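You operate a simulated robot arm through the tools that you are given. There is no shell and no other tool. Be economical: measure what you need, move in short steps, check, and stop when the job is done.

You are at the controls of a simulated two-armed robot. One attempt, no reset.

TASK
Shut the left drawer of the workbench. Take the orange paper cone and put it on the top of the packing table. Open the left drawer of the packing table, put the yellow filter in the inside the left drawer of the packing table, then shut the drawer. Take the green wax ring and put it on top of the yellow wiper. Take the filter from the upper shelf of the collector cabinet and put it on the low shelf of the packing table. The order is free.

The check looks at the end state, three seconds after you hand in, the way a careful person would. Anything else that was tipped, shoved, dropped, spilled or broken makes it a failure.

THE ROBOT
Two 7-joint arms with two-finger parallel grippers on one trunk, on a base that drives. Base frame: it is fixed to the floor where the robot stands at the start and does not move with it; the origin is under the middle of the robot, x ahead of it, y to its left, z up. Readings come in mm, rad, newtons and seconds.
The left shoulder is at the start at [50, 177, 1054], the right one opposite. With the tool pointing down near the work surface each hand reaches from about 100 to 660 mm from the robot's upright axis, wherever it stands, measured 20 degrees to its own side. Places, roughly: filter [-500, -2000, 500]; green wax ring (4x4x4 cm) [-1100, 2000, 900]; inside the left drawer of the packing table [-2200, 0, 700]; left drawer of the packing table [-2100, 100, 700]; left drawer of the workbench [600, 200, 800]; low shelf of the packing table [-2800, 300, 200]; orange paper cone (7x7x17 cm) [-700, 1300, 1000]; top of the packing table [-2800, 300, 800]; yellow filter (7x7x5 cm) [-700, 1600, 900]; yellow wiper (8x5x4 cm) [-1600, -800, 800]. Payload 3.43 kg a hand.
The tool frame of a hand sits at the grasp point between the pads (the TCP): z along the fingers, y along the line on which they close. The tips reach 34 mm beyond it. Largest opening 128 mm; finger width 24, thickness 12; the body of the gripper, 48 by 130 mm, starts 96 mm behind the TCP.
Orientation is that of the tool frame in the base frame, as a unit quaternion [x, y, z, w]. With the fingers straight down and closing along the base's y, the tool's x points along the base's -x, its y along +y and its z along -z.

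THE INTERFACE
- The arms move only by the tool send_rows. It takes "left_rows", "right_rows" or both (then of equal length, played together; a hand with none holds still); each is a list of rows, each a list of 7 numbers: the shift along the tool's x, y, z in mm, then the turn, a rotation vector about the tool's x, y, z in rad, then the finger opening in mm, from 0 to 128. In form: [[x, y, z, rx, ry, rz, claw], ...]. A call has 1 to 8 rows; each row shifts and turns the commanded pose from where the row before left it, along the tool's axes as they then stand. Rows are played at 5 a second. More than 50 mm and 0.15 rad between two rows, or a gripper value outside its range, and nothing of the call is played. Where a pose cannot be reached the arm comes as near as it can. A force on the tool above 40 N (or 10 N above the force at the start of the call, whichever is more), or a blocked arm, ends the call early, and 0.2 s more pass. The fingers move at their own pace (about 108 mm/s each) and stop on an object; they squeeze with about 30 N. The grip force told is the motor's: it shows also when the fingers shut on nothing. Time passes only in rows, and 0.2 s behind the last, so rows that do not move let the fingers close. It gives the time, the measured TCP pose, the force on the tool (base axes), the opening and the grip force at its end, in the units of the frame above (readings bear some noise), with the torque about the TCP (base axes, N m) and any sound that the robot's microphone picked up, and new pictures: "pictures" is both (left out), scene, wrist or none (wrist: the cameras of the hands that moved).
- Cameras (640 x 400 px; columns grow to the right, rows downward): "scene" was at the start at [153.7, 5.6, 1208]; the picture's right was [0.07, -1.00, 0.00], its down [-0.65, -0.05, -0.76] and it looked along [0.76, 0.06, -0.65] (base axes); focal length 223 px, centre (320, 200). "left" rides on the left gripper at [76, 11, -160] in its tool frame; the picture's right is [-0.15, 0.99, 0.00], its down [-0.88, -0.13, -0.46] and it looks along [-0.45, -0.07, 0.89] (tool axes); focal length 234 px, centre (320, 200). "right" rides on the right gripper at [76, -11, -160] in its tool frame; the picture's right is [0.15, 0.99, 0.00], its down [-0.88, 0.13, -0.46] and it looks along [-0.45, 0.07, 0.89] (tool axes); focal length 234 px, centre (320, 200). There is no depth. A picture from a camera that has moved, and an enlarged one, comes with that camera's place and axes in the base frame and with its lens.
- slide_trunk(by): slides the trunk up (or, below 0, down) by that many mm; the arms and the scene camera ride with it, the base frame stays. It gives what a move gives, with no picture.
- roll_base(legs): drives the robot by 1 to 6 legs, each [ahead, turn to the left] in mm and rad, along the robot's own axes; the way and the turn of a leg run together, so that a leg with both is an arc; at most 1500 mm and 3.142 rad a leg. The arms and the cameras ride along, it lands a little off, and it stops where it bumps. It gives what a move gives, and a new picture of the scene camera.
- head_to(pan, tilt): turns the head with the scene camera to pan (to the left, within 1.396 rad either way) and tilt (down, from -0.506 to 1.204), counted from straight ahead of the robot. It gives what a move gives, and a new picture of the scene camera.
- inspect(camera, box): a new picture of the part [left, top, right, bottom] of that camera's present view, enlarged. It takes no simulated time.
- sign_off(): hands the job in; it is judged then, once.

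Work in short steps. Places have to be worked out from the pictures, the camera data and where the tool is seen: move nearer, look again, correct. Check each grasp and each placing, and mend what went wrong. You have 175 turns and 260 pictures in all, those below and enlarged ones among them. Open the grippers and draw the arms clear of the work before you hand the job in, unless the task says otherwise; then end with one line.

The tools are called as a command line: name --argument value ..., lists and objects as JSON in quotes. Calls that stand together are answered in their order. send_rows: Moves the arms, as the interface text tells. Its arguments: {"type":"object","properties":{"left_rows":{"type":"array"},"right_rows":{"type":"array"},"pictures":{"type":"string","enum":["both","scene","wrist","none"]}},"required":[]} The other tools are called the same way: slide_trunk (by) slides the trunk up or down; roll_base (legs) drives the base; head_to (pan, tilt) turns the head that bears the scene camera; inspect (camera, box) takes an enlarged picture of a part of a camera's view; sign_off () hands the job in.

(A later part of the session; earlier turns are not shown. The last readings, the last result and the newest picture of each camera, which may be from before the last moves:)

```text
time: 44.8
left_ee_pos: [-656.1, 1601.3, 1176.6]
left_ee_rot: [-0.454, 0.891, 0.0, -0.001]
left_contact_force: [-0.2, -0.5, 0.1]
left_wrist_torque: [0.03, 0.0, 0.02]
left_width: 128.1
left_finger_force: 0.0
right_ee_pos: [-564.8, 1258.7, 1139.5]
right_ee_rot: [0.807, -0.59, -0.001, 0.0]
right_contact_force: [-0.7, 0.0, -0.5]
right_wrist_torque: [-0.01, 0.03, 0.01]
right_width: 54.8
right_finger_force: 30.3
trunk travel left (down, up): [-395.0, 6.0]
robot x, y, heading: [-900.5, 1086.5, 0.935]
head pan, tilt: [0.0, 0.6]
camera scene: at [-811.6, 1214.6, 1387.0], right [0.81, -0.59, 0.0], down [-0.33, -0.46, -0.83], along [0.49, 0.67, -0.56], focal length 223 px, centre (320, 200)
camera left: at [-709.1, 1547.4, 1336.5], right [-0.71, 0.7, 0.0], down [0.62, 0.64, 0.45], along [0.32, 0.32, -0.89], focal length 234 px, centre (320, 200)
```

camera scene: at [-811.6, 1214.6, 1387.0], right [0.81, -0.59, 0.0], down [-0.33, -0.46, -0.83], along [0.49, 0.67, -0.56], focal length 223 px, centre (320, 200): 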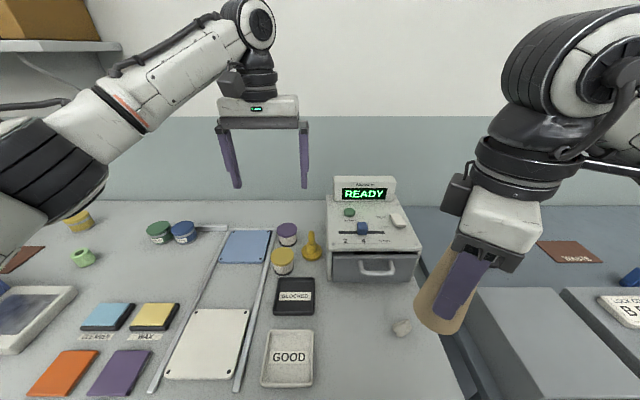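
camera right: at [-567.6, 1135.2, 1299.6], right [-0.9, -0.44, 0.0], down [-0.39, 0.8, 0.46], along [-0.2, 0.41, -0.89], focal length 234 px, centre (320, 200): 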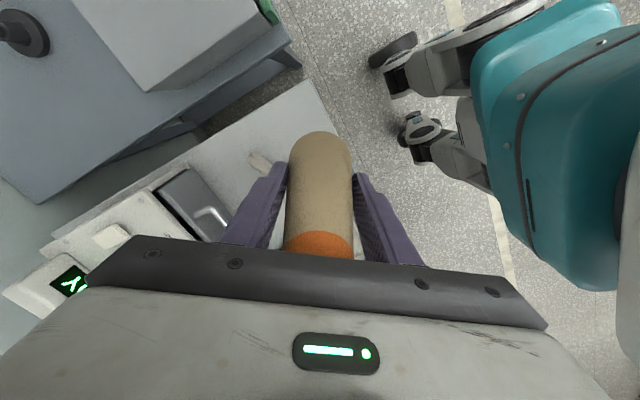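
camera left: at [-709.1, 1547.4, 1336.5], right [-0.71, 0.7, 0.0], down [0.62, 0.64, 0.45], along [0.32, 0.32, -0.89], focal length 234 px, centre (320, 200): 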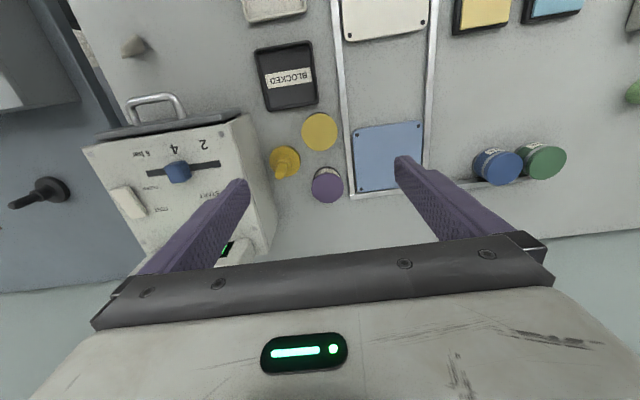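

The filter's centre is at about [-649, 1605]. The present closing axis clears the hook and the box, so I'll narrow to 90 mm and descend partway.

send_rows --left_rows '[[-7.4, -3.3, 0, 0, 0, 0, 90], [0, 0, 45, 0, 0, 0, 90], [0, 0, 45, 0, 0, 0, 90], [0, 0, 45, 0, 0, 0, 90], [0, 0, 45, 0, 0, 0, 90]]' --pictures "both"

```text
time: 46.0
left_ee_pos: [-649.8, 1606.9, 994.4]
left_ee_rot: [-0.454, 0.891, -0.001, 0.0]
left_contact_force: [-0.1, 0.5, 0.1]
left_wrist_torque: [-0.01, 0.02, -0.01]
left_width: 90.1
left_finger_force: 0.0
right_ee_pos: [-565.4, 1258.0, 1139.1]
right_ee_rot: [0.807, -0.59, 0.0, 0.0]
right_contact_force: [0.2, -0.4, 0.5]
right_wrist_torque: [-0.01, -0.01, -0.02]
right_width: 54.8
right_finger_force: 30.3
trunk travel left (down, up): [-395.0, 6.0]
robot x, y, heading: [-907.4, 1085.6, 0.942]
head pan, tilt: [0.0, 0.6]
camera scene: at [-812.1, 1215.4, 1387.0], right [0.81, -0.59, 0.0], down [-0.33, -0.46, -0.82], along [0.49, 0.67, -0.57], focal length 223 px, centre (320, 200)
camera left: at [-702.7, 1552.9, 1155.6], right [-0.71, 0.7, 0.0], down [0.62, 0.64, 0.46], along [0.32, 0.33, -0.89], focal length 234 px, centre (320, 200)
```

scene: 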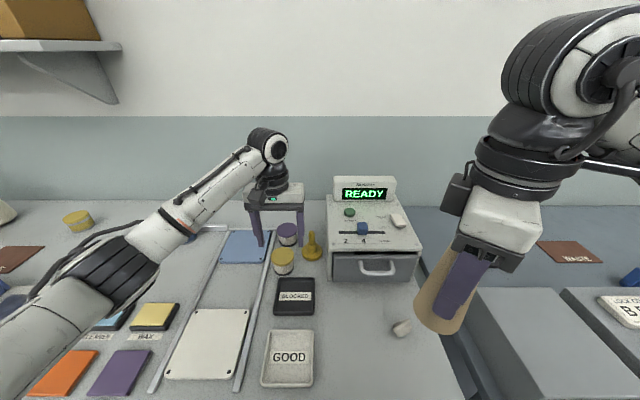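
left: 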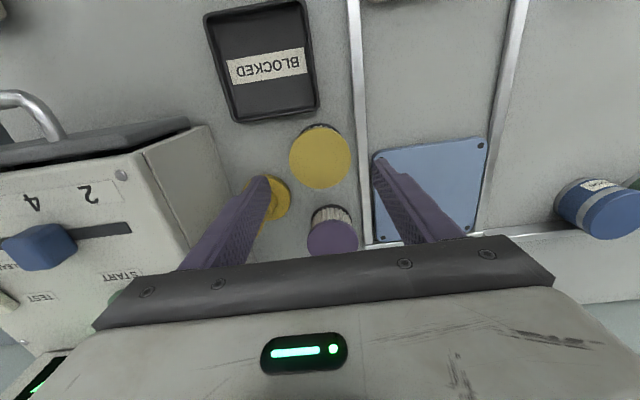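

Alignment is good to within 3 mm and the hook clears the finger by about 17 mm. I'll descend to grasp height and close.

send_rows --left_rows '[[3, 0, 25, 0, 0, 0, 86], [0, 0, 25, 0, 0, 0, 86], [0, 0, 25, 0, 0, 0, 86], [0, 0, 0, 0, 0, 0, 0], [0, 0, 0, 0, 0, 0, 0]]' --pictures "wrist"

```text
time: 47.2
left_ee_pos: [-652.3, 1605.9, 922.6]
left_ee_rot: [-0.453, 0.891, 0.001, 0.001]
left_contact_force: [-1.7, 2.3, 6.7]
left_wrist_torque: [0.2, 0.18, -0.01]
left_width: 61.0
left_finger_force: 30.2
right_ee_pos: [-564.5, 1258.4, 1140.1]
right_ee_rot: [0.807, -0.59, 0.0, -0.001]
right_contact_force: [-0.2, 0.0, -0.1]
right_wrist_torque: [0.01, -0.01, -0.03]
right_width: 55.0
right_finger_force: 30.4
trunk travel left (down, up): [-395.0, 6.0]
robot x, y, heading: [-900.6, 1088.6, 0.946]
head pan, tilt: [0.0, 0.6]
camera left: at [-704.8, 1550.3, 1082.4], right [-0.71, 0.7, 0.0], down [0.62, 0.63, 0.46], along [0.32, 0.33, -0.89], focal length 234 px, centre (320, 200)
```

left: 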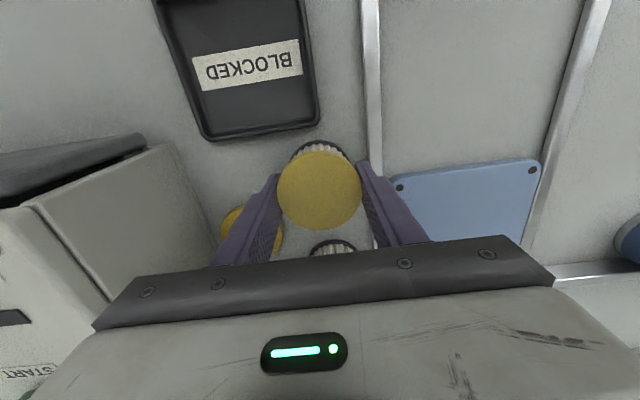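

Gripped at 61 mm. I'll lift straight up and draw back.

send_rows --left_rows '[[0, 0, -40, 0, 0, 0, 0], [0, 0, -45, 0, 0, 0, 0], [0, 0, -45, 0, 0, 0, 0], [0, 0, -45, 0, 0, 0, 0], [0, 0, -45, 0, 0, 0, 0], [45, 0, 0, 0, 0, 0, 0], [45, 0, 0, 0, 0, 0, 0], [45, 20, 0, 0, 0, 0, 0]]' --pictures "both"

```text
time: 49.0
left_ee_pos: [-748.3, 1507.9, 1141.6]
left_ee_rot: [-0.455, 0.89, 0.0, -0.001]
left_contact_force: [0.4, -0.4, -0.5]
left_wrist_torque: [0.0, -0.01, 0.0]
left_width: 61.0
left_finger_force: 29.8
right_ee_pos: [-564.9, 1258.8, 1140.2]
right_ee_rot: [0.808, -0.59, 0.0, 0.0]
right_contact_force: [-0.6, 0.3, -0.7]
right_wrist_torque: [0.0, -0.02, 0.01]
right_width: 54.7
right_finger_force: 30.9
trunk travel left (down, up): [-395.0, 6.0]
robot x, y, heading: [-906.3, 1085.7, 0.943]
head pan, tilt: [0.0, 0.6]
camera scene: at [-813.6, 1215.2, 1387.2], right [0.81, -0.59, 0.0], down [-0.33, -0.46, -0.83], along [0.49, 0.67, -0.56], focal length 223 px, centre (320, 200)
camera left: at [-801.1, 1452.6, 1302.6], right [-0.71, 0.7, 0.0], down [0.62, 0.64, 0.46], along [0.32, 0.32, -0.89], focal length 234 px, centre (320, 200)
```

scene: 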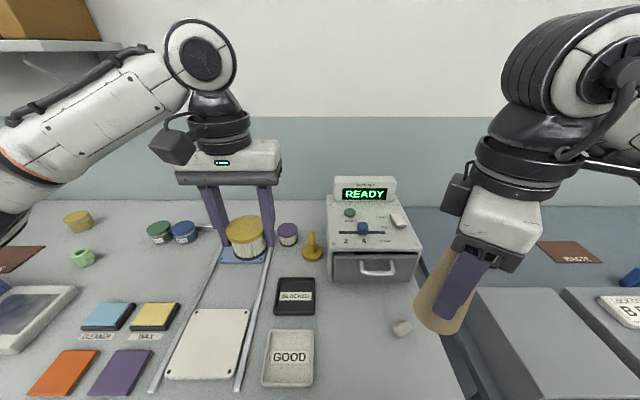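
left: 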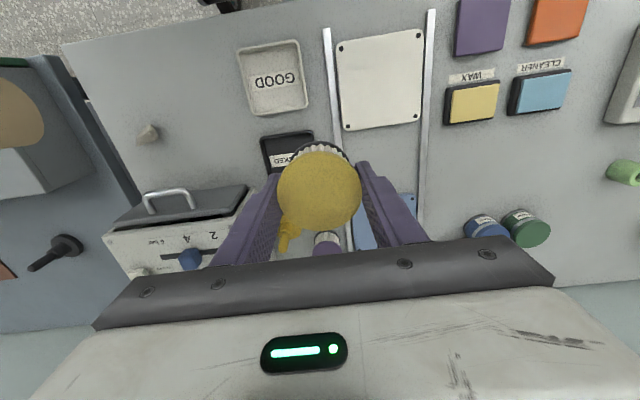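

Both items are held. I'll back off from the table and turn toward the packing table to see the way.

roll_base --legs '[[-500, 0], [0, 2.13]]'

head_to --pan 0.6 --tilt 0.45

```text
time: 57.0
left_ee_pos: [-1637.2, 590.3, 1143.3]
left_ee_rot: [1.0, -0.03, 0.0, 0.0]
left_contact_force: [-0.6, 0.3, -1.0]
left_wrist_torque: [0.03, -0.01, -0.04]
left_width: 61.0
left_finger_force: 29.9
right_ee_pos: [-1525.8, 878.0, 1139.1]
right_ee_rot: [0.905, 0.426, 0.001, 0.0]
right_contact_force: [0.0, 0.1, -0.3]
right_wrist_torque: [0.03, -0.02, -0.03]
right_width: 54.7
right_finger_force: 30.1
trunk travel left (down, up): [-395.0, 6.0]
robot x, y, heading: [-1200.2, 682.5, 3.082]
head pan, tilt: [0.0, 0.6]
camera scene: at [-1358.0, 692.1, 1387.0], right [0.06, 1.0, 0.0], down [0.56, -0.03, -0.83], along [-0.82, 0.05, -0.56], focal length 223 px, centre (320, 200)
```

scene: 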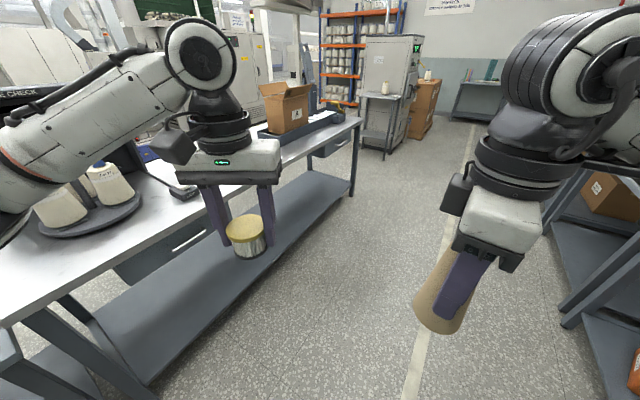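

```text
time: 58.0
left_ee_pos: [-1638.1, 589.5, 1141.3]
left_ee_rot: [1.0, -0.029, -0.001, 0.0]
left_contact_force: [-0.9, 0.0, -0.9]
left_wrist_torque: [-0.02, -0.01, -0.01]
left_width: 61.1
left_finger_force: 29.7
right_ee_pos: [-1526.8, 877.1, 1139.8]
right_ee_rot: [0.905, 0.425, 0.001, 0.001]
right_contact_force: [0.9, -0.3, -0.4]
right_wrist_torque: [0.02, 0.04, 0.04]
right_width: 54.9
right_finger_force: 30.2
trunk travel left (down, up): [-395.0, 6.0]
robot x, y, heading: [-1203.1, 683.9, 3.078]
head pan, tilt: [0.6, 0.45]
camera scene: at [-1348.5, 639.6, 1400.6], right [-0.51, 0.86, 0.0], down [0.37, 0.22, -0.9], along [-0.77, -0.46, -0.44], focal length 223 px, centre (320, 200)
```

scene: 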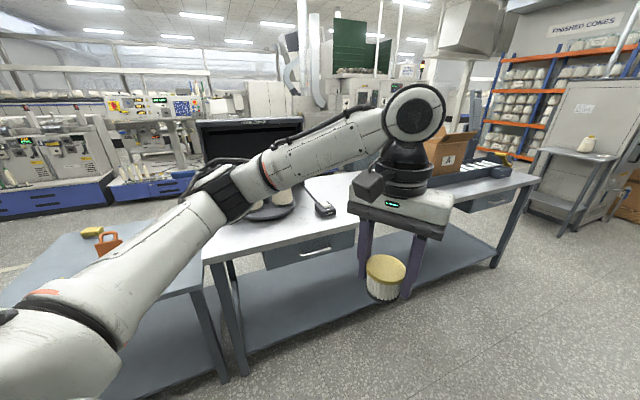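

The packing table's drawer handle is at about [-2119, 150, 700], and the tabletop's front edge runs along n≈-1090 at z≈800. I'll drive to stand in front of the left drawer.

roll_base --legs '[[0, 0.22], [571, 0], [0, 0.785]]'

head_to --pan 0.0 --tilt 0.75

```text
time: 64.2
left_ee_pos: [-1925.5, 171.5, 1141.2]
left_ee_rot: [0.891, 0.455, 0.0, 0.001]
left_contact_force: [0.5, -0.1, 1.1]
left_wrist_torque: [0.01, 0.01, 0.0]
left_width: 61.0
left_finger_force: 29.6
right_ee_pos: [-2108.1, 420.0, 1140.3]
right_ee_rot: [0.59, 0.808, 0.001, 0.0]
right_contact_force: [0.0, -0.5, -1.2]
right_wrist_torque: [0.04, 0.0, -0.02]
right_width: 54.3
right_finger_force: 30.0
trunk travel left (down, up): [-395.0, 6.0]
robot x, y, heading: [-1768.4, 592.5, -2.195]
head pan, tilt: [0.6, 0.45]
camera scene: at [-1812.6, 441.4, 1400.6], right [-1.0, 0.03, 0.0], down [0.01, 0.44, -0.9], along [-0.03, -0.9, -0.44], focal length 223 px, centre (320, 200)
```

scene: 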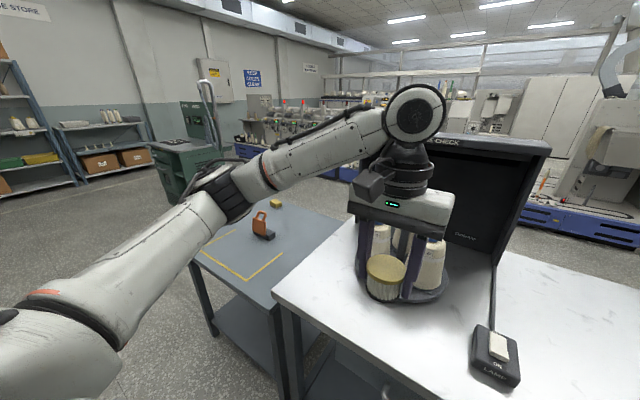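

```text
time: 65.2
left_ee_pos: [-1925.8, 171.5, 1141.8]
left_ee_rot: [0.891, 0.454, 0.001, 0.001]
left_contact_force: [0.6, -0.1, -0.1]
left_wrist_torque: [0.01, 0.0, 0.0]
left_width: 61.0
left_finger_force: 30.6
right_ee_pos: [-2108.1, 420.5, 1139.5]
right_ee_rot: [0.59, 0.808, 0.001, 0.001]
right_contact_force: [0.5, 0.3, -0.3]
right_wrist_torque: [-0.03, -0.01, 0.0]
right_width: 54.6
right_finger_force: 30.2
trunk travel left (down, up): [-395.0, 6.0]
robot x, y, heading: [-1771.8, 594.2, -2.201]
head pan, tilt: [0.0, 0.75]
camera scene: at [-1858.9, 466.4, 1374.2], right [-0.81, 0.59, 0.0], down [0.4, 0.55, -0.73], along [-0.43, -0.59, -0.68], focal length 223 px, centre (320, 200)
```

scene: 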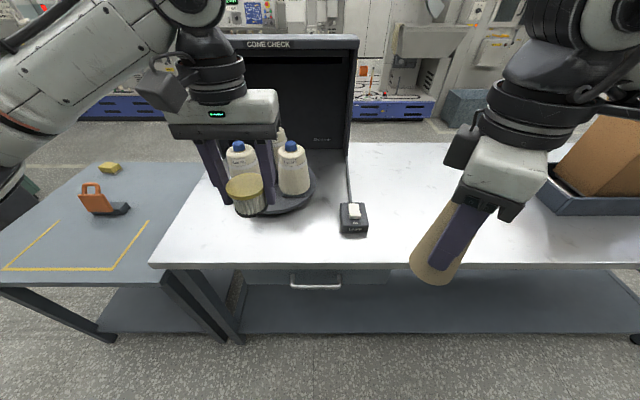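

Free tabletop lies to the right of the lamp box. I'll drive 80 mm closer and carry the cone above about [-2335, 255].

roll_base --legs '[[80, 0]]'

send_rows --right_rows '[[-9.2, -39.7, 0, 0, 0, 0, 0], [-9.2, -39.7, 0, 0, 0, 0, 0], [-9.2, -39.7, 0, 0, 0, 0, 0], [-9.2, -39.7, 0, 0, 0, 0, 0], [-9.2, -39.7, 0, 0, 0, 0, 0]]' --pictures "both"

```text
time: 66.2
left_ee_pos: [-1973.2, 105.3, 1141.9]
left_ee_rot: [0.891, 0.454, 0.0, -0.001]
left_contact_force: [-0.6, -0.6, -0.9]
left_wrist_torque: [0.04, -0.03, 0.02]
left_width: 61.1
left_finger_force: 30.2
right_ee_pos: [-2154.1, 355.0, 1138.7]
right_ee_rot: [0.59, 0.807, 0.0, 0.0]
right_contact_force: [0.3, -1.0, -1.2]
right_wrist_torque: [0.02, 0.01, 0.0]
right_width: 54.3
right_finger_force: 29.8
trunk travel left (down, up): [-395.0, 6.0]
robot x, y, heading: [-1816.6, 528.1, -2.2]
head pan, tilt: [0.0, 0.75]
camera scene: at [-1906.0, 401.8, 1374.0], right [-0.81, 0.59, 0.0], down [0.4, 0.55, -0.73], along [-0.43, -0.59, -0.68], focal length 223 px, centre (320, 200)
```

scene: 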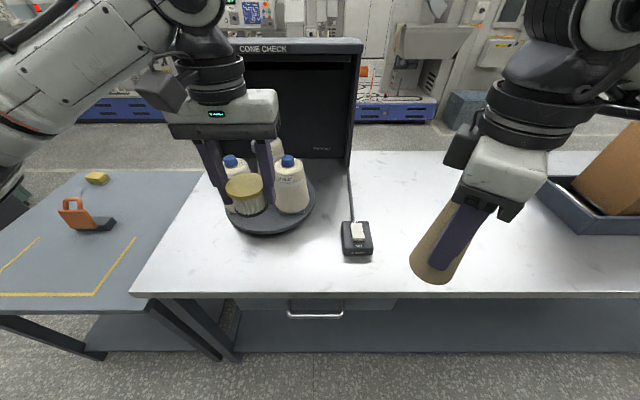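

```text
time: 67.4
left_ee_pos: [-1973.3, 107.6, 1141.8]
left_ee_rot: [0.891, 0.453, 0.0, 0.0]
left_contact_force: [-0.3, -0.1, -0.2]
left_wrist_torque: [-0.03, -0.01, 0.01]
left_width: 61.0
left_finger_force: 29.7
right_ee_pos: [-2238.7, 283.5, 1133.7]
right_ee_rot: [0.591, 0.807, 0.0, 0.001]
right_contact_force: [-0.2, 0.8, -0.6]
right_wrist_torque: [0.0, 0.02, -0.01]
right_width: 54.5
right_finger_force: 30.5
right hand out of reach, approached as far as the arm can: row 3, 4, 5
trunk travel left (down, up): [-395.0, 6.0]
robot x, y, heading: [-1817.4, 530.3, -2.199]
head pan, tilt: [0.0, 0.75]
camera scene: at [-1905.5, 402.2, 1374.1], right [-0.81, 0.59, 0.0], down [0.4, 0.55, -0.73], along [-0.43, -0.59, -0.68], focal length 223 px, centre (320, 200)
camera right: at [-2272.0, 351.8, 1294.5], right [0.9, 0.44, 0.0], down [0.39, -0.8, 0.46], along [0.2, -0.41, -0.89], focal length 234 px, centre (320, 200)
```

scene: 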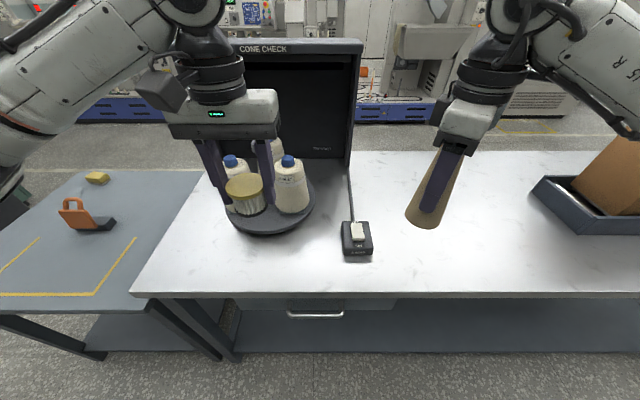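
right: 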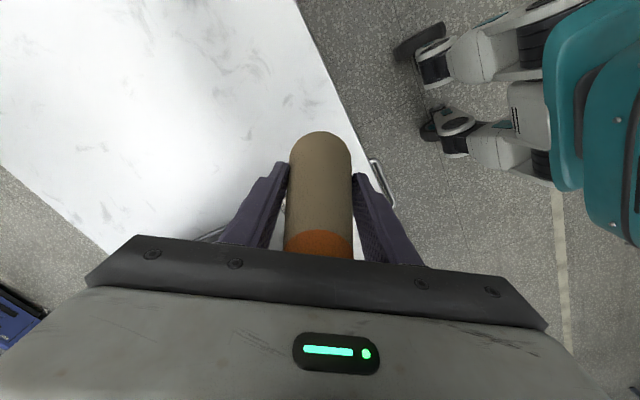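

The right arm is short on reach at this height. I'll draw the left hand back off the table, lower the trunk 170 mm, then extend the cone again.

send_rows --left_rows '[[48, 0, 0, 0, 0, 0, 0], [48, 0, 0, 0, 0, 0, 0], [48, 0, 0, 0, 0, 0, 0]]' --pictures "none"

slide_trunk --by -170

send_rows --right_rows '[[-9, -39, 0, 0, 0, 0, 0], [-9, -39, 0, 0, 0, 0, 0], [-4, -20, 0, 0, 0, 0, 0]]' --pictures "both"

```text
time: 68.2
left_ee_pos: [-1886.8, 224.2, 1141.2]
left_ee_rot: [0.891, 0.454, 0.0, 0.0]
left_contact_force: [-0.4, 0.7, -0.3]
left_wrist_torque: [0.0, -0.01, 0.05]
left_width: 61.2
left_finger_force: 30.5
right_ee_pos: [-2238.4, 284.1, 1134.9]
right_ee_rot: [0.591, 0.807, 0.0, 0.0]
right_contact_force: [0.7, -0.7, -0.6]
right_wrist_torque: [0.0, 0.0, -0.04]
right_width: 54.2
right_finger_force: 30.0
trunk travel left (down, up): [-395.0, 6.0]
robot x, y, heading: [-1817.5, 528.0, -2.197]
head pan, tilt: [0.0, 0.75]
```

```text
time: 70.1
left_ee_pos: [-1887.8, 223.4, 971.9]
left_ee_rot: [0.891, 0.454, 0.001, 0.0]
left_contact_force: [0.0, -0.7, -0.9]
left_wrist_torque: [0.0, 0.0, 0.0]
left_width: 61.0
left_finger_force: 30.3
right_ee_pos: [-2238.4, 284.1, 962.8]
right_ee_rot: [0.591, 0.807, 0.0, 0.0]
right_contact_force: [0.3, -0.4, -0.5]
right_wrist_torque: [0.01, -0.01, -0.03]
right_width: 54.2
right_finger_force: 29.6
trunk travel left (down, up): [-225.0, 176.0]
robot x, y, heading: [-1816.6, 525.5, -2.206]
head pan, tilt: [0.0, 0.75]
```

```text
time: 70.9
left_ee_pos: [-1888.3, 223.8, 971.8]
left_ee_rot: [0.891, 0.453, 0.0, 0.0]
left_contact_force: [0.0, 0.9, -1.1]
left_wrist_torque: [0.0, -0.02, 0.02]
left_width: 61.1
left_finger_force: 29.8
right_ee_pos: [-2236.3, 273.2, 961.9]
right_ee_rot: [0.593, 0.805, -0.001, -0.001]
right_contact_force: [-0.5, 0.4, 0.0]
right_wrist_torque: [-0.02, -0.01, -0.01]
right_width: 54.3
right_finger_force: 29.9
right hand out of reach, approached as far as the arm can: row 1, 2, 3
trunk travel left (down, up): [-225.0, 176.0]
robot x, y, heading: [-1819.1, 528.1, -2.199]
head pan, tilt: [0.0, 0.75]
camera scene: at [-1905.5, 402.5, 1204.1], right [-0.81, 0.59, 0.0], down [0.4, 0.55, -0.73], along [-0.43, -0.59, -0.68], focal length 223 px, centre (320, 200)
camera right: at [-2269.2, 340.8, 1121.6], right [0.9, 0.43, 0.0], down [0.39, -0.8, 0.46], along [0.2, -0.41, -0.89], focal length 234 px, centre (320, 200)
```

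scene: 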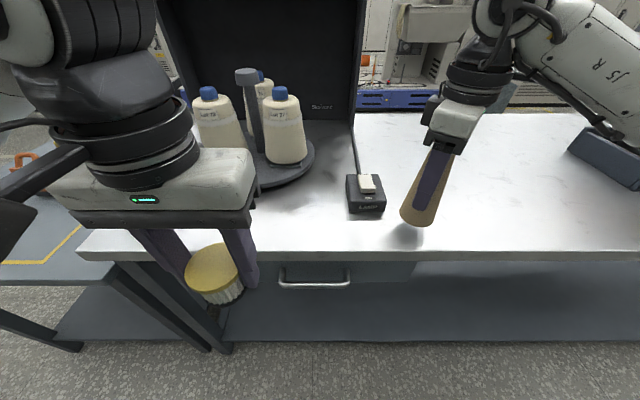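
right: 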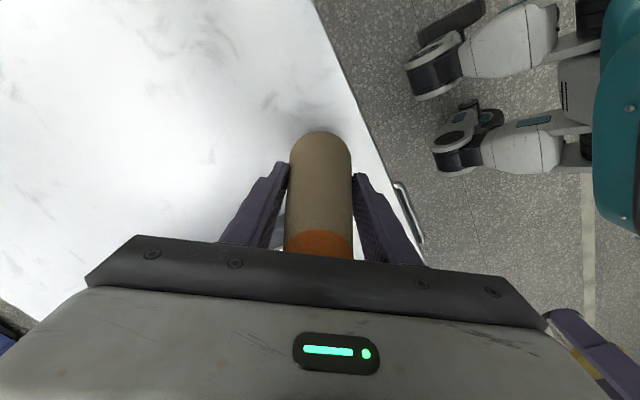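

The odd wrist yaw from the drawer push is likely limiting reach. I'll undo that yaw, since the cone is round, then extend.

send_rows --right_rows '[[0, 0, 0, 0, 0, 0.134, 0], [0, 0, 0, 0, 0, 0.134, 0], [0, 0, 0, 0, 0, 0.134, 0], [0, 0, 0, 0, 0, 0.134, 0], [0, 0, 0, 0, 0, 0.134, 0], [0, 0, 0, 0, 0, 0.134, 0], [0, 0, 0, 0, 0, 0.134, 0]]' --pictures "none"

send_rows --right_rows '[[-40, 0, 0, 0, 0, 0, 0], [-40, 0, 0, 0, 0, 0, 0]]' --pictures "both"

```text
time: 72.5
left_ee_pos: [-1886.7, 224.3, 971.2]
left_ee_rot: [0.891, 0.454, 0.0, 0.001]
left_contact_force: [0.1, -0.1, -0.3]
left_wrist_torque: [0.01, 0.0, 0.03]
left_width: 60.8
left_finger_force: 29.7
right_ee_pos: [-2236.1, 271.5, 962.3]
right_ee_rot: [0.893, 0.451, 0.0, 0.0]
right_contact_force: [-0.3, -0.2, -0.6]
right_wrist_torque: [0.0, -0.01, 0.03]
right_width: 54.5
right_finger_force: 29.8
trunk travel left (down, up): [-225.0, 176.0]
robot x, y, heading: [-1814.1, 527.8, -2.2]
head pan, tilt: [0.0, 0.75]
```

```text
time: 73.1
left_ee_pos: [-1886.7, 223.7, 971.8]
left_ee_rot: [0.891, 0.454, -0.001, 0.0]
left_contact_force: [0.0, 0.6, -0.6]
left_wrist_torque: [0.0, 0.03, -0.01]
left_width: 61.1
left_finger_force: 29.7
right_ee_pos: [-2282.4, 206.6, 963.2]
right_ee_rot: [0.892, 0.453, 0.0, 0.0]
right_contact_force: [-0.6, -0.1, -0.7]
right_wrist_torque: [-0.04, -0.01, 0.0]
right_width: 54.2
right_finger_force: 29.7
trunk travel left (down, up): [-225.0, 176.0]
robot x, y, heading: [-1815.1, 528.3, -2.194]
head pan, tilt: [0.0, 0.75]
camera scene: at [-1905.5, 402.2, 1204.1], right [-0.81, 0.59, 0.0], down [0.4, 0.55, -0.73], along [-0.43, -0.59, -0.68], focal length 223 px, centre (320, 200)
camera right: at [-2247.4, 274.3, 1122.1], right [0.89, -0.47, 0.0], down [-0.41, -0.79, 0.46], along [-0.21, -0.4, -0.89], focal length 234 px, centre (320, 200)
```

scene: 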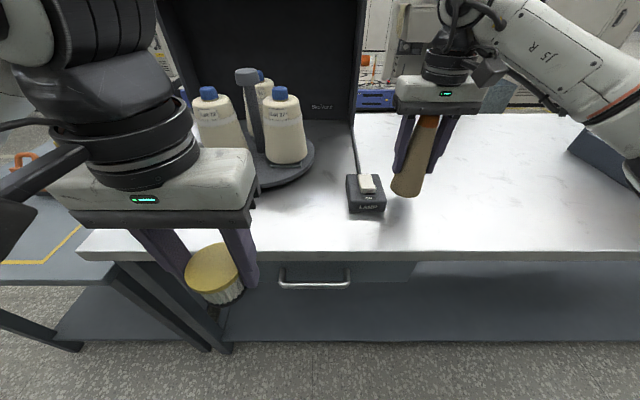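
right: 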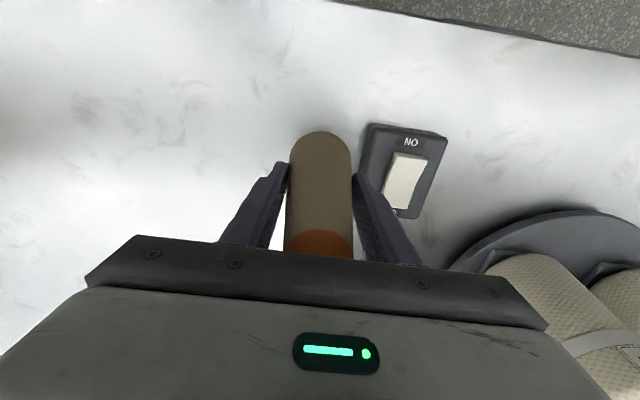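

Reach is fine now. I'll shift away from the lamp box and descend gently until contact.

send_rows --right_rows '[[0, -35, 0, 0, 0, 0, 0], [0, -35, 0, 0, 0, 0, 0], [0, 0, 10, 0, 0, 0, 0], [0, 0, 10, 0, 0, 0, 0], [0, 0, 10, 0, 0, 0, 0]]' --pictures "both"

```text
time: 74.3
left_ee_pos: [-1886.7, 223.1, 972.1]
left_ee_rot: [0.891, 0.454, 0.0, 0.0]
left_contact_force: [0.3, -0.3, -0.7]
left_wrist_torque: [-0.02, 0.0, -0.01]
left_width: 61.1
left_finger_force: 29.6
right_ee_pos: [-2340.5, 248.5, 931.2]
right_ee_rot: [0.892, 0.452, 0.0, 0.0]
right_contact_force: [0.8, 0.3, -0.9]
right_wrist_torque: [-0.05, -0.01, 0.01]
right_width: 54.2
right_finger_force: 29.7
trunk travel left (down, up): [-225.0, 176.0]
robot x, y, heading: [-1812.7, 525.6, -2.203]
head pan, tilt: [0.0, 0.75]
camera scene: at [-1905.5, 402.5, 1204.1], right [-0.81, 0.59, 0.0], down [0.4, 0.55, -0.73], along [-0.43, -0.59, -0.68], focal length 223 px, centre (320, 200)
camera right: at [-2303.9, 316.5, 1091.5], right [0.89, -0.47, 0.0], down [-0.41, -0.79, 0.46], along [-0.21, -0.4, -0.89], focal length 234 px, centre (320, 200)
```

scene: 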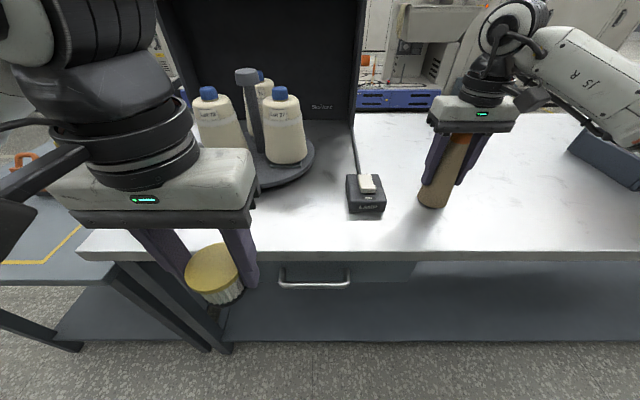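
right: 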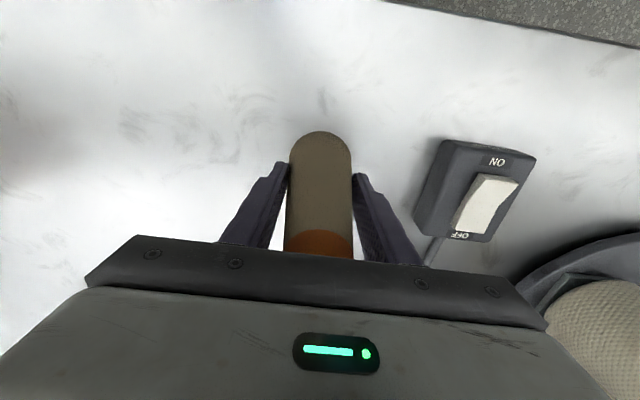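

No contact yet. I'll continue down in small rows.

send_rows --right_rows '[[0, 0, 8, 0, 0, 0, 0], [0, 0, 8, 0, 0, 0, 0], [0, 0, 6, 0, 0, 0, 0], [0, 0, 5, 0, 0, 0, 0]]' --pictures "scene"

inspect --camera "scene" --box '[340, 80, 540, 205]'

```text
time: 75.0
left_ee_pos: [-1887.6, 224.2, 971.6]
left_ee_rot: [0.891, 0.455, -0.001, -0.001]
left_contact_force: [0.8, -0.3, -1.8]
left_wrist_torque: [0.0, 0.0, -0.01]
left_width: 60.9
left_finger_force: 29.4
right_ee_pos: [-2340.2, 248.8, 921.9]
right_ee_rot: [0.892, 0.452, -0.007, 0.006]
right_contact_force: [1.8, 3.1, 15.7]
right_wrist_torque: [0.62, -0.05, -0.04]
right_width: 55.3
right_finger_force: 29.8
trunk travel left (down, up): [-225.0, 176.0]
robot x, y, heading: [-1814.2, 523.9, -2.204]
head pan, tilt: [0.0, 0.75]
stopped in row 3 (right hand): the force on the tool passed its limit (the readings are from after the stop); the commanded pose is now the measured one
camera scene: at [-1904.1, 403.5, 1204.2], right [-0.81, 0.59, 0.0], down [0.4, 0.55, -0.73], along [-0.43, -0.59, -0.68], focal length 223 px, centre (320, 200)
```

scene: 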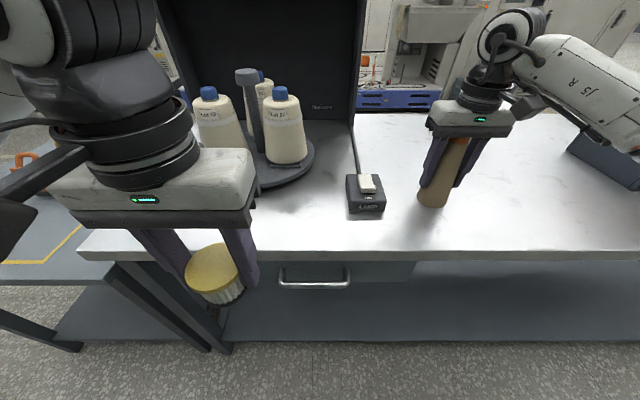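

```text
3.20 times, centred on (440, 142) of scene
camera zoom: at [-1904.1, 403.5, 1204.2], right [-0.81, 0.59, 0.0], down [0.4, 0.55, -0.73], along [-0.43, -0.59, -0.68], focal length 712 px, centre (-64, 384)
```

zoom: 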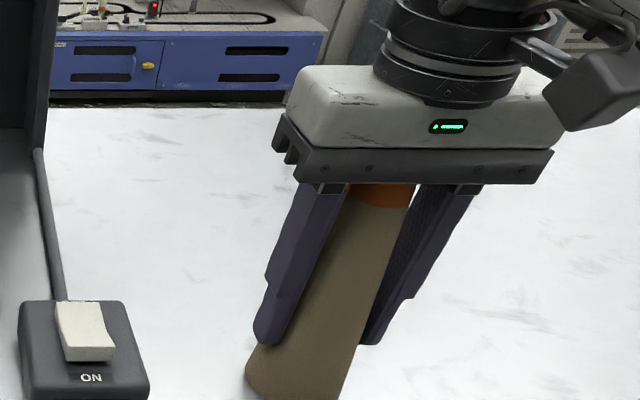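

The cone's base is on the table. I'll open the fingers and rise.

send_rows --right_rows '[[0, 0, 0, 0, 0, 0, 100], [0, 0, 0, 0, 0, 0, 110], [0, 0, -40, 0, 0, 0, 110], [0, 0, -45, 0, 0, 0, 110], [0, 0, -45, 0, 0, 0, 110], [0, 0, -30, 0, 0, 0, 110]]' --pictures "both"

```text
time: 76.4
left_ee_pos: [-1887.8, 223.3, 971.4]
left_ee_rot: [0.891, 0.455, 0.0, 0.0]
left_contact_force: [-0.5, 0.1, 0.3]
left_wrist_torque: [-0.01, 0.04, 0.02]
left_width: 60.7
left_finger_force: 30.1
right_ee_pos: [-2340.2, 250.9, 1080.9]
right_ee_rot: [0.893, 0.451, -0.006, 0.004]
right_contact_force: [0.1, 0.7, 0.4]
right_wrist_torque: [0.02, 0.01, -0.04]
right_width: 109.8
right_finger_force: 0.1
trunk travel left (down, up): [-225.0, 176.0]
robot x, y, heading: [-1813.2, 527.9, -2.201]
head pan, tilt: [0.0, 0.75]
camera scene: at [-1905.3, 402.7, 1204.1], right [-0.81, 0.59, 0.0], down [0.4, 0.55, -0.73], along [-0.43, -0.59, -0.68], focal length 223 px, centre (320, 200)
camera right: at [-2303.1, 320.2, 1239.8], right [0.88, -0.47, 0.0], down [-0.41, -0.78, 0.47], along [-0.22, -0.41, -0.88], focal length 234 px, centre (320, 200)
```

scene: 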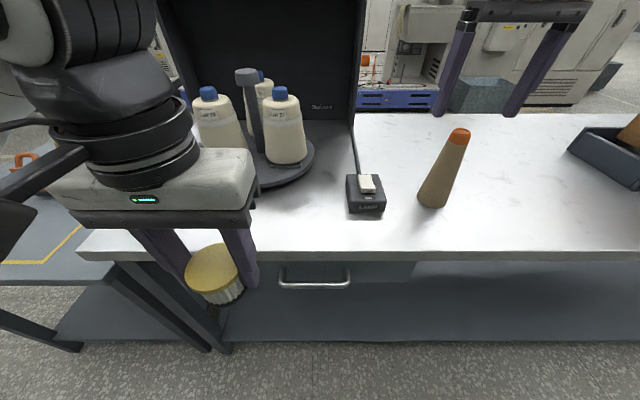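
right: 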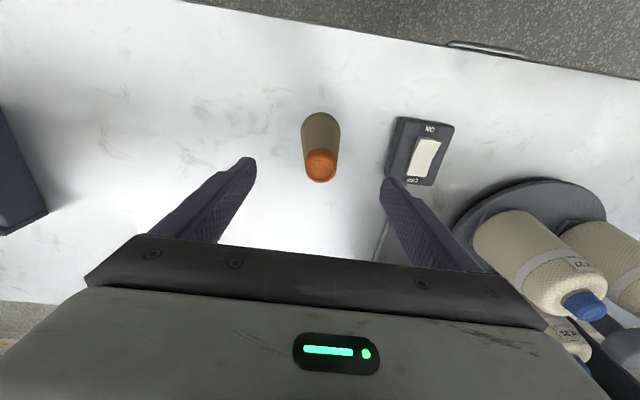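

The cone stands well. The drawer handle is at about [-2027, 225, 765]. I'll move the left hand aside and the right hand over the handle, staying high.

send_rows --right_rows '[[23.6, 38.2, 0, 0, 0, 0, 110], [23.6, 38.2, 0, 0, 0, 0, 110], [23.6, 38.2, 0, 0, 0, 0, 110], [23.6, 38.2, 0, 0, 0, 0, 60], [23.6, 38.2, 0, 0, 0, 0, 60], [23.6, 38.2, 0, 0, 0, 0, 60], [23.6, 38.2, 0, 0, 0, 0, 60]]' --left_rows '[[0, 30, 0, 0, 0, 0, 0], [0, 30, 0, 0, 0, 0, 0], [0, 30, 0, 0, 0, 0, 0], [0, 30, 0, 0, 0, 0, 0], [0, 20, 0, 0, 0, 0, 0], [0, 0, 0, 0, 0, 0, 0], [0, 0, 0, 0, 0, 0, 0]]' --pictures "none"

send_rows --right_rows '[[0, 0, 0, 0, 0, -0.145, 60], [0, 0, 0, 0, 0, -0.145, 60], [0, 0, 0, 0, 0, -0.145, 60], [0, 0, 0, 0, 0, -0.145, 60], [0, 0, 0, 0, 0, -0.145, 60], [0, 0, 0, 0, 0, -0.145, 60], [0, 0, 0, 0, 0, -0.145, 60], [0, 0, 0, 0, 0, -0.145, 60]]' --pictures "both"

```text
time: 78.0
left_ee_pos: [-1775.1, 141.7, 973.4]
left_ee_rot: [0.891, 0.454, 0.0, 0.001]
left_contact_force: [0.3, 0.0, -0.3]
left_wrist_torque: [0.02, -0.01, 0.01]
left_width: 60.9
left_finger_force: 30.2
right_ee_pos: [-2027.6, 224.1, 1078.9]
right_ee_rot: [0.892, 0.451, -0.005, 0.005]
right_contact_force: [0.1, 1.1, 0.6]
right_wrist_torque: [-0.04, 0.0, 0.02]
right_width: 60.1
right_finger_force: 0.0
trunk travel left (down, up): [-225.0, 176.0]
robot x, y, heading: [-1814.5, 522.1, -2.205]
head pan, tilt: [0.0, 0.75]
```

```text
time: 79.8
left_ee_pos: [-1774.9, 140.7, 971.8]
left_ee_rot: [0.891, 0.454, 0.0, 0.0]
left_contact_force: [-0.5, -0.2, -1.2]
left_wrist_torque: [-0.03, -0.01, 0.01]
left_width: 60.9
left_finger_force: 30.2
right_ee_pos: [-2026.5, 224.5, 1078.8]
right_ee_rot: [0.498, 0.867, -0.007, 0.002]
right_contact_force: [-0.5, 0.9, 0.0]
right_wrist_torque: [0.01, 0.03, 0.0]
right_width: 60.1
right_finger_force: 0.1
trunk travel left (down, up): [-225.0, 176.0]
robot x, y, heading: [-1813.5, 527.0, -2.207]
head pan, tilt: [0.0, 0.75]
camera scene: at [-1905.5, 402.6, 1204.1], right [-0.81, 0.59, 0.0], down [0.4, 0.55, -0.73], along [-0.43, -0.59, -0.68], focal length 223 px, centre (320, 200)
camera right: at [-2073.6, 286.1, 1238.6], right [0.78, 0.62, -0.01], down [0.56, -0.69, 0.46], along [0.28, -0.37, -0.89], focal length 234 px, centre (320, 200)
```

scene: 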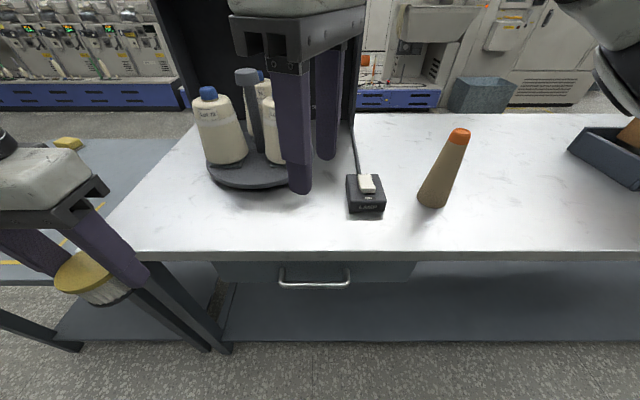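
right: 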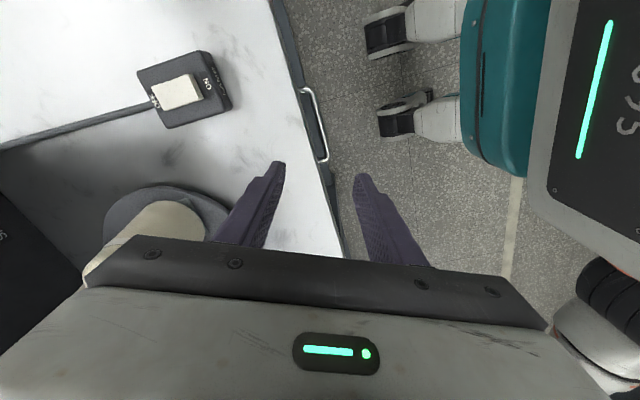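

I'll finish the yaw so the fingers close across the bar, then take a lower look.

send_rows --right_rows '[[0, 0, 0, 0, 0, -0.137, 60], [0, 0, 0, 0, 0, -0.137, 60], [0, 0, 0, 0, 0, -0.137, 60], [0, -11, 40, 0, 0, 0, 40], [0, 0, 40, 0, 0, 0, 40], [0, 0, 40, 0, 0, 0, 40], [0, 0, 40, 0, 0, 0, 40]]' --pictures "both"

```text
time: 81.4
left_ee_pos: [-1774.3, 141.9, 972.2]
left_ee_rot: [0.891, 0.453, 0.001, 0.0]
left_contact_force: [0.0, -0.3, -0.6]
left_wrist_torque: [0.0, -0.03, 0.0]
left_width: 61.1
left_finger_force: 30.3
right_ee_pos: [-2007.2, 245.4, 901.9]
right_ee_rot: [0.312, 0.95, -0.008, -0.001]
right_contact_force: [0.0, 0.3, -0.1]
right_wrist_torque: [0.01, 0.02, 0.01]
right_width: 39.9
right_finger_force: 0.0
right hand out of reach, approached as far as the arm can: row 2, 3
trunk travel left (down, up): [-225.0, 176.0]
robot x, y, heading: [-1814.1, 526.1, -2.202]
head pan, tilt: [0.0, 0.75]
camera scene: at [-1905.7, 402.6, 1204.2], right [-0.81, 0.59, 0.0], down [0.4, 0.55, -0.73], along [-0.43, -0.59, -0.68], focal length 223 px, centre (320, 200)
camera right: at [-2074.2, 283.7, 1061.0], right [0.47, 0.88, -0.01], down [0.79, -0.41, 0.46], along [0.4, -0.23, -0.89], focal length 234 px, centre (320, 200)
```

scene: 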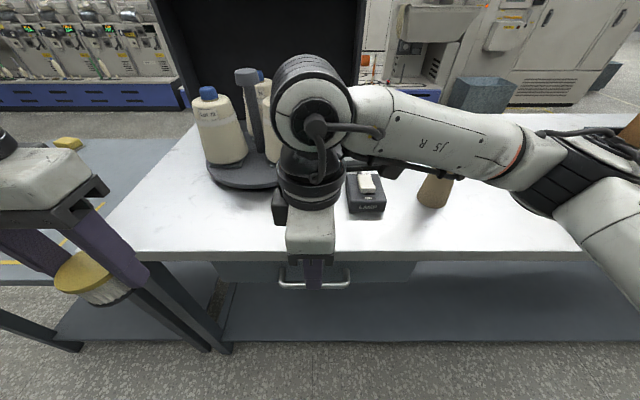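
right: 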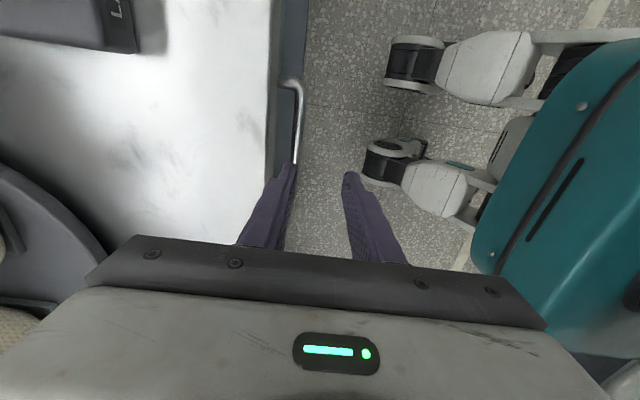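

The right arm can't reach across the body. I'll raise it off the table and turn the base left by 0.4 rad, so the handle lies on the right arm's side and needs less yaw.

send_rows --right_rows '[[0, 20, -40, 0, 0, 0, 40], [0, 20, -40, 0, 0, 0, 40], [0, 20, -40, 0, 0, 0, 40], [0, 0, -45, 0, 0, 0, 40]]' --pictures "none"

roll_base --legs '[[0, 0.4]]'

```text
time: 82.4
left_ee_pos: [-1773.6, 141.0, 972.5]
left_ee_rot: [0.891, 0.455, 0.001, 0.0]
left_contact_force: [0.0, 0.2, -0.7]
left_wrist_torque: [0.0, 0.01, 0.02]
left_width: 61.0
left_finger_force: 29.3
right_ee_pos: [-1972.3, 297.9, 1067.0]
right_ee_rot: [0.313, 0.95, -0.006, -0.001]
right_contact_force: [-0.2, 0.4, -0.1]
right_wrist_torque: [0.0, -0.01, 0.0]
right_width: 39.8
right_finger_force: 0.2
trunk travel left (down, up): [-225.0, 176.0]
robot x, y, heading: [-1812.2, 525.0, -2.198]
head pan, tilt: [0.0, 0.75]
```

```text
time: 84.0
left_ee_pos: [-1626.3, 188.2, 971.7]
left_ee_rot: [0.782, 0.624, -0.001, 0.0]
left_contact_force: [0.1, 0.2, -0.6]
left_wrist_torque: [-0.01, 0.04, 0.0]
left_width: 60.8
left_finger_force: 30.3
right_ee_pos: [-1867.5, 253.7, 1067.0]
right_ee_rot: [0.115, 0.993, -0.007, 0.001]
right_contact_force: [0.2, -0.1, 0.8]
right_wrist_torque: [0.02, -0.01, 0.01]
right_width: 40.0
right_finger_force: 0.1
trunk travel left (down, up): [-225.0, 176.0]
robot x, y, heading: [-1813.4, 526.5, -1.802]
head pan, tilt: [0.0, 0.75]
camera scene: at [-1849.9, 375.7, 1207.4], right [-0.97, 0.22, 0.0], down [0.15, 0.64, -0.76], along [-0.17, -0.74, -0.65], focal length 223 px, centre (320, 200)
```

scene: 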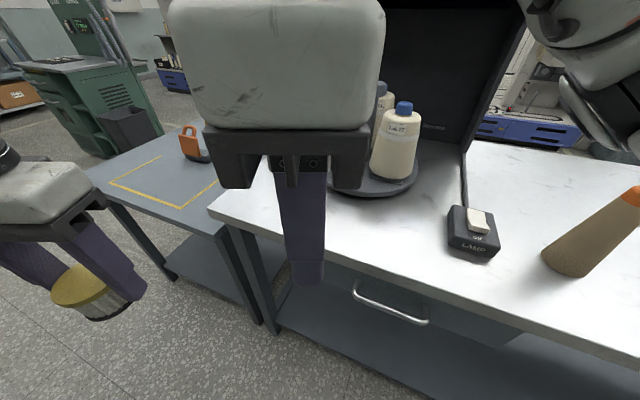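

The handle again measures at [-2033, 211, 765], now to the right-front. I'll move over it and realign the yaw.

send_rows --right_rows '[[38, -19.8, 0, 0, 0, 0, 40], [38, -19.8, 0, 0, 0, 0, 40], [38, -19.8, 0, 0, 0, 0, 40], [37.5, -19.6, 0, 0, 0, 0, 40], [0, 0, 0, 0, 0, 0.134, 40], [0, 0, 0, 0, 0, 0.133, 40], [0, 0, 0, 0, 0, 0.133, 40]]' --pictures "both"

```text
time: 85.6
left_ee_pos: [-1626.5, 187.1, 972.6]
left_ee_rot: [0.782, 0.623, 0.0, 0.0]
left_contact_force: [-0.3, 0.3, 0.0]
left_wrist_torque: [0.0, 0.03, -0.03]
left_width: 61.2
left_finger_force: 29.9
right_ee_pos: [-1991.5, 262.2, 1045.5]
right_ee_rot: [0.312, 0.95, -0.006, 0.002]
right_contact_force: [0.0, 0.2, 0.6]
right_wrist_torque: [0.0, 0.02, -0.01]
right_width: 39.9
right_finger_force: 0.1
right hand out of reach, approached as far as the arm can: row 2, 3, 4
trunk travel left (down, up): [-225.0, 176.0]
robot x, y, heading: [-1817.2, 528.1, -1.795]
head pan, tilt: [0.0, 0.75]
camera scene: at [-1849.7, 377.2, 1204.1], right [-0.97, 0.22, 0.0], down [0.15, 0.66, -0.73], along [-0.16, -0.71, -0.68], focal length 223 px, centre (320, 200)
camera right: at [-2059.6, 300.0, 1205.0], right [0.47, 0.88, -0.01], down [0.79, -0.41, 0.46], along [0.4, -0.23, -0.89], focal length 234 px, centre (320, 200)
```

scene: 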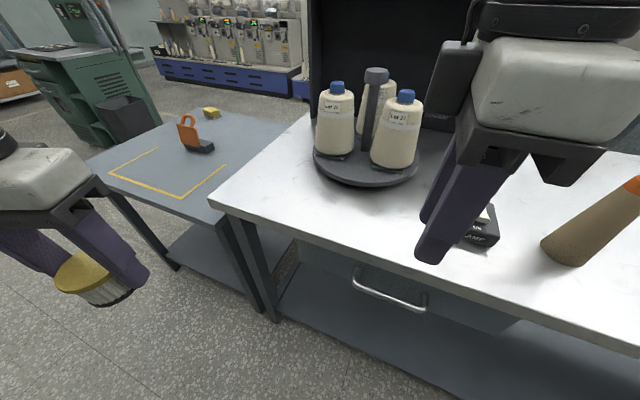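
right: 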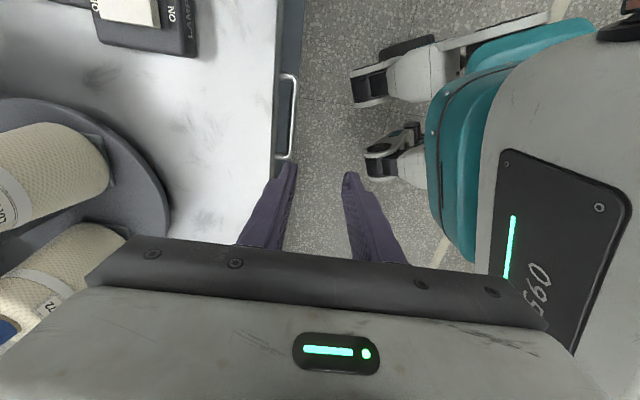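

With the better yaw I'll try moving the remaining ~63 mm toward the table and down.

send_rows --right_rows '[[5, -32, 0, 0, 0, 0, 40], [5, -31, 0, 0, 0, 0, 40], [0, 0, 45, 0, 0, 0, 40], [0, 0, 45, 0, 0, 0, 40], [0, 0, 45, 0, 0, 0, 40], [0, 0, 45, 0, 0, 0, 40]]' --pictures "both"

```text
time: 87.0
left_ee_pos: [-1626.2, 189.0, 972.1]
left_ee_rot: [0.782, 0.623, 0.0, 0.0]
left_contact_force: [-0.1, 0.6, -0.5]
left_wrist_torque: [0.05, 0.0, -0.01]
left_width: 61.0
left_finger_force: 29.6
right_ee_pos: [-2039.2, 213.7, 884.1]
right_ee_rot: [0.311, 0.95, -0.015, 0.004]
right_contact_force: [-1.6, 7.3, 13.8]
right_wrist_torque: [0.13, 0.28, -0.11]
right_width: 37.2
right_finger_force: 0.1
trunk travel left (down, up): [-225.0, 176.0]
robot x, y, heading: [-1816.0, 525.8, -1.794]
head pan, tilt: [0.0, 0.75]
stopped in row 6 (right hand): the force on the tool passed its limit (the readings are from after the stop); the commanded pose is now the measured one
camera scene: at [-1849.8, 377.6, 1204.4], right [-0.97, 0.22, 0.0], down [0.15, 0.66, -0.73], along [-0.16, -0.71, -0.68], focal length 223 px, centre (320, 200)
camera right: at [-2106.7, 254.2, 1042.6], right [0.47, 0.88, -0.03], down [0.79, -0.4, 0.47], along [0.4, -0.24, -0.88], focal length 234 px, centre (320, 200)
```

scene: 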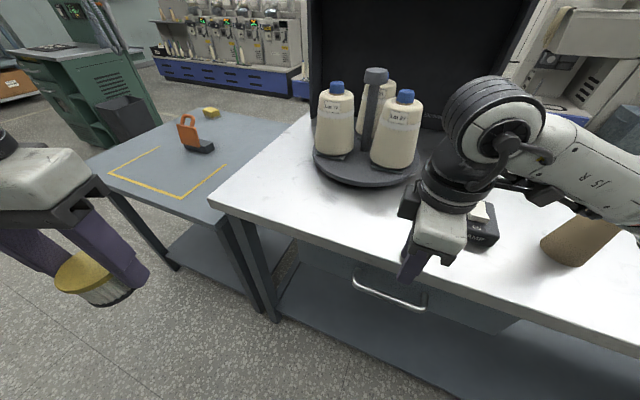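
right: 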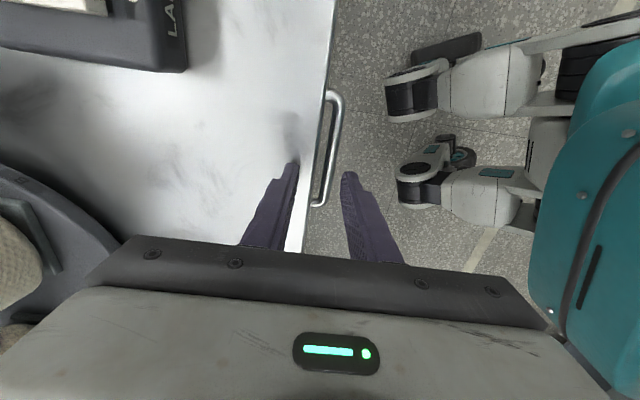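

The tabletop is at about z=850 and overhangs, so a vertical finger can't pass between the edge and the bar. I'll raise the hands, back the base off to face the table squarely, and grip the bar with tilted fingers.

send_rows --right_rows '[[0, 0, -40, 0, 0, 0, 40], [0, 25, -40, 0, 0, 0, 40], [0, 25, -40, 0, 0, 0, 40], [0, 25, -40, 0, 0, 0, 40]]' --left_rows '[[0, 0, -25, 0, 0, 0, 0], [0, 0, -25, 0, 0, 0, 0], [0, 0, -25, 0, 0, 0, 0], [0, 0, -25, 0, 0, 0, 0]]' --pictures "none"

roll_base --legs '[[0, -1.09], [-238, 0], [0, 0.68]]'

```text
time: 88.0
left_ee_pos: [-1627.3, 190.3, 1072.6]
left_ee_rot: [0.782, 0.623, 0.0, 0.0]
left_contact_force: [0.1, 0.4, -0.5]
left_wrist_torque: [0.01, 0.0, 0.02]
left_width: 61.0
left_finger_force: 29.8
right_ee_pos: [-1993.8, 279.7, 1041.8]
right_ee_rot: [0.311, 0.95, -0.013, 0.004]
right_contact_force: [-0.4, 0.4, 0.1]
right_wrist_torque: [-0.02, 0.03, 0.02]
right_width: 39.8
right_finger_force: 0.0
trunk travel left (down, up): [-225.0, 176.0]
robot x, y, heading: [-1817.0, 529.5, -1.792]
head pan, tilt: [0.0, 0.75]
```

```text
time: 94.4
left_ee_pos: [-1548.7, 200.9, 1071.2]
left_ee_rot: [0.893, 0.449, 0.001, -0.001]
left_contact_force: [0.1, 0.1, 0.2]
left_wrist_torque: [-0.04, 0.01, 0.02]
left_width: 61.1
left_finger_force: 30.5
right_ee_pos: [-1849.6, 430.7, 1040.4]
right_ee_rot: [0.5, 0.866, -0.015, 0.001]
right_contact_force: [0.1, -0.3, 0.6]
right_wrist_torque: [-0.01, -0.01, -0.04]
right_width: 40.2
right_finger_force: 0.0
trunk travel left (down, up): [-225.0, 176.0]
robot x, y, heading: [-1585.9, 586.1, -2.214]
head pan, tilt: [0.0, 0.75]
camera scene: at [-1676.8, 463.2, 1204.2], right [-0.8, 0.6, 0.0], down [0.41, 0.55, -0.73], along [-0.44, -0.59, -0.68], focal length 223 px, centre (320, 200)
```

scene: 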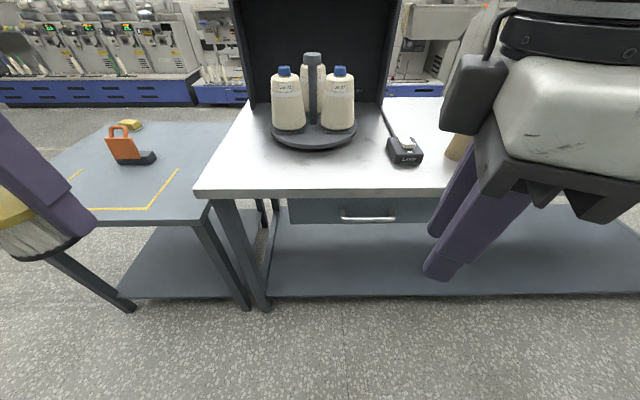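

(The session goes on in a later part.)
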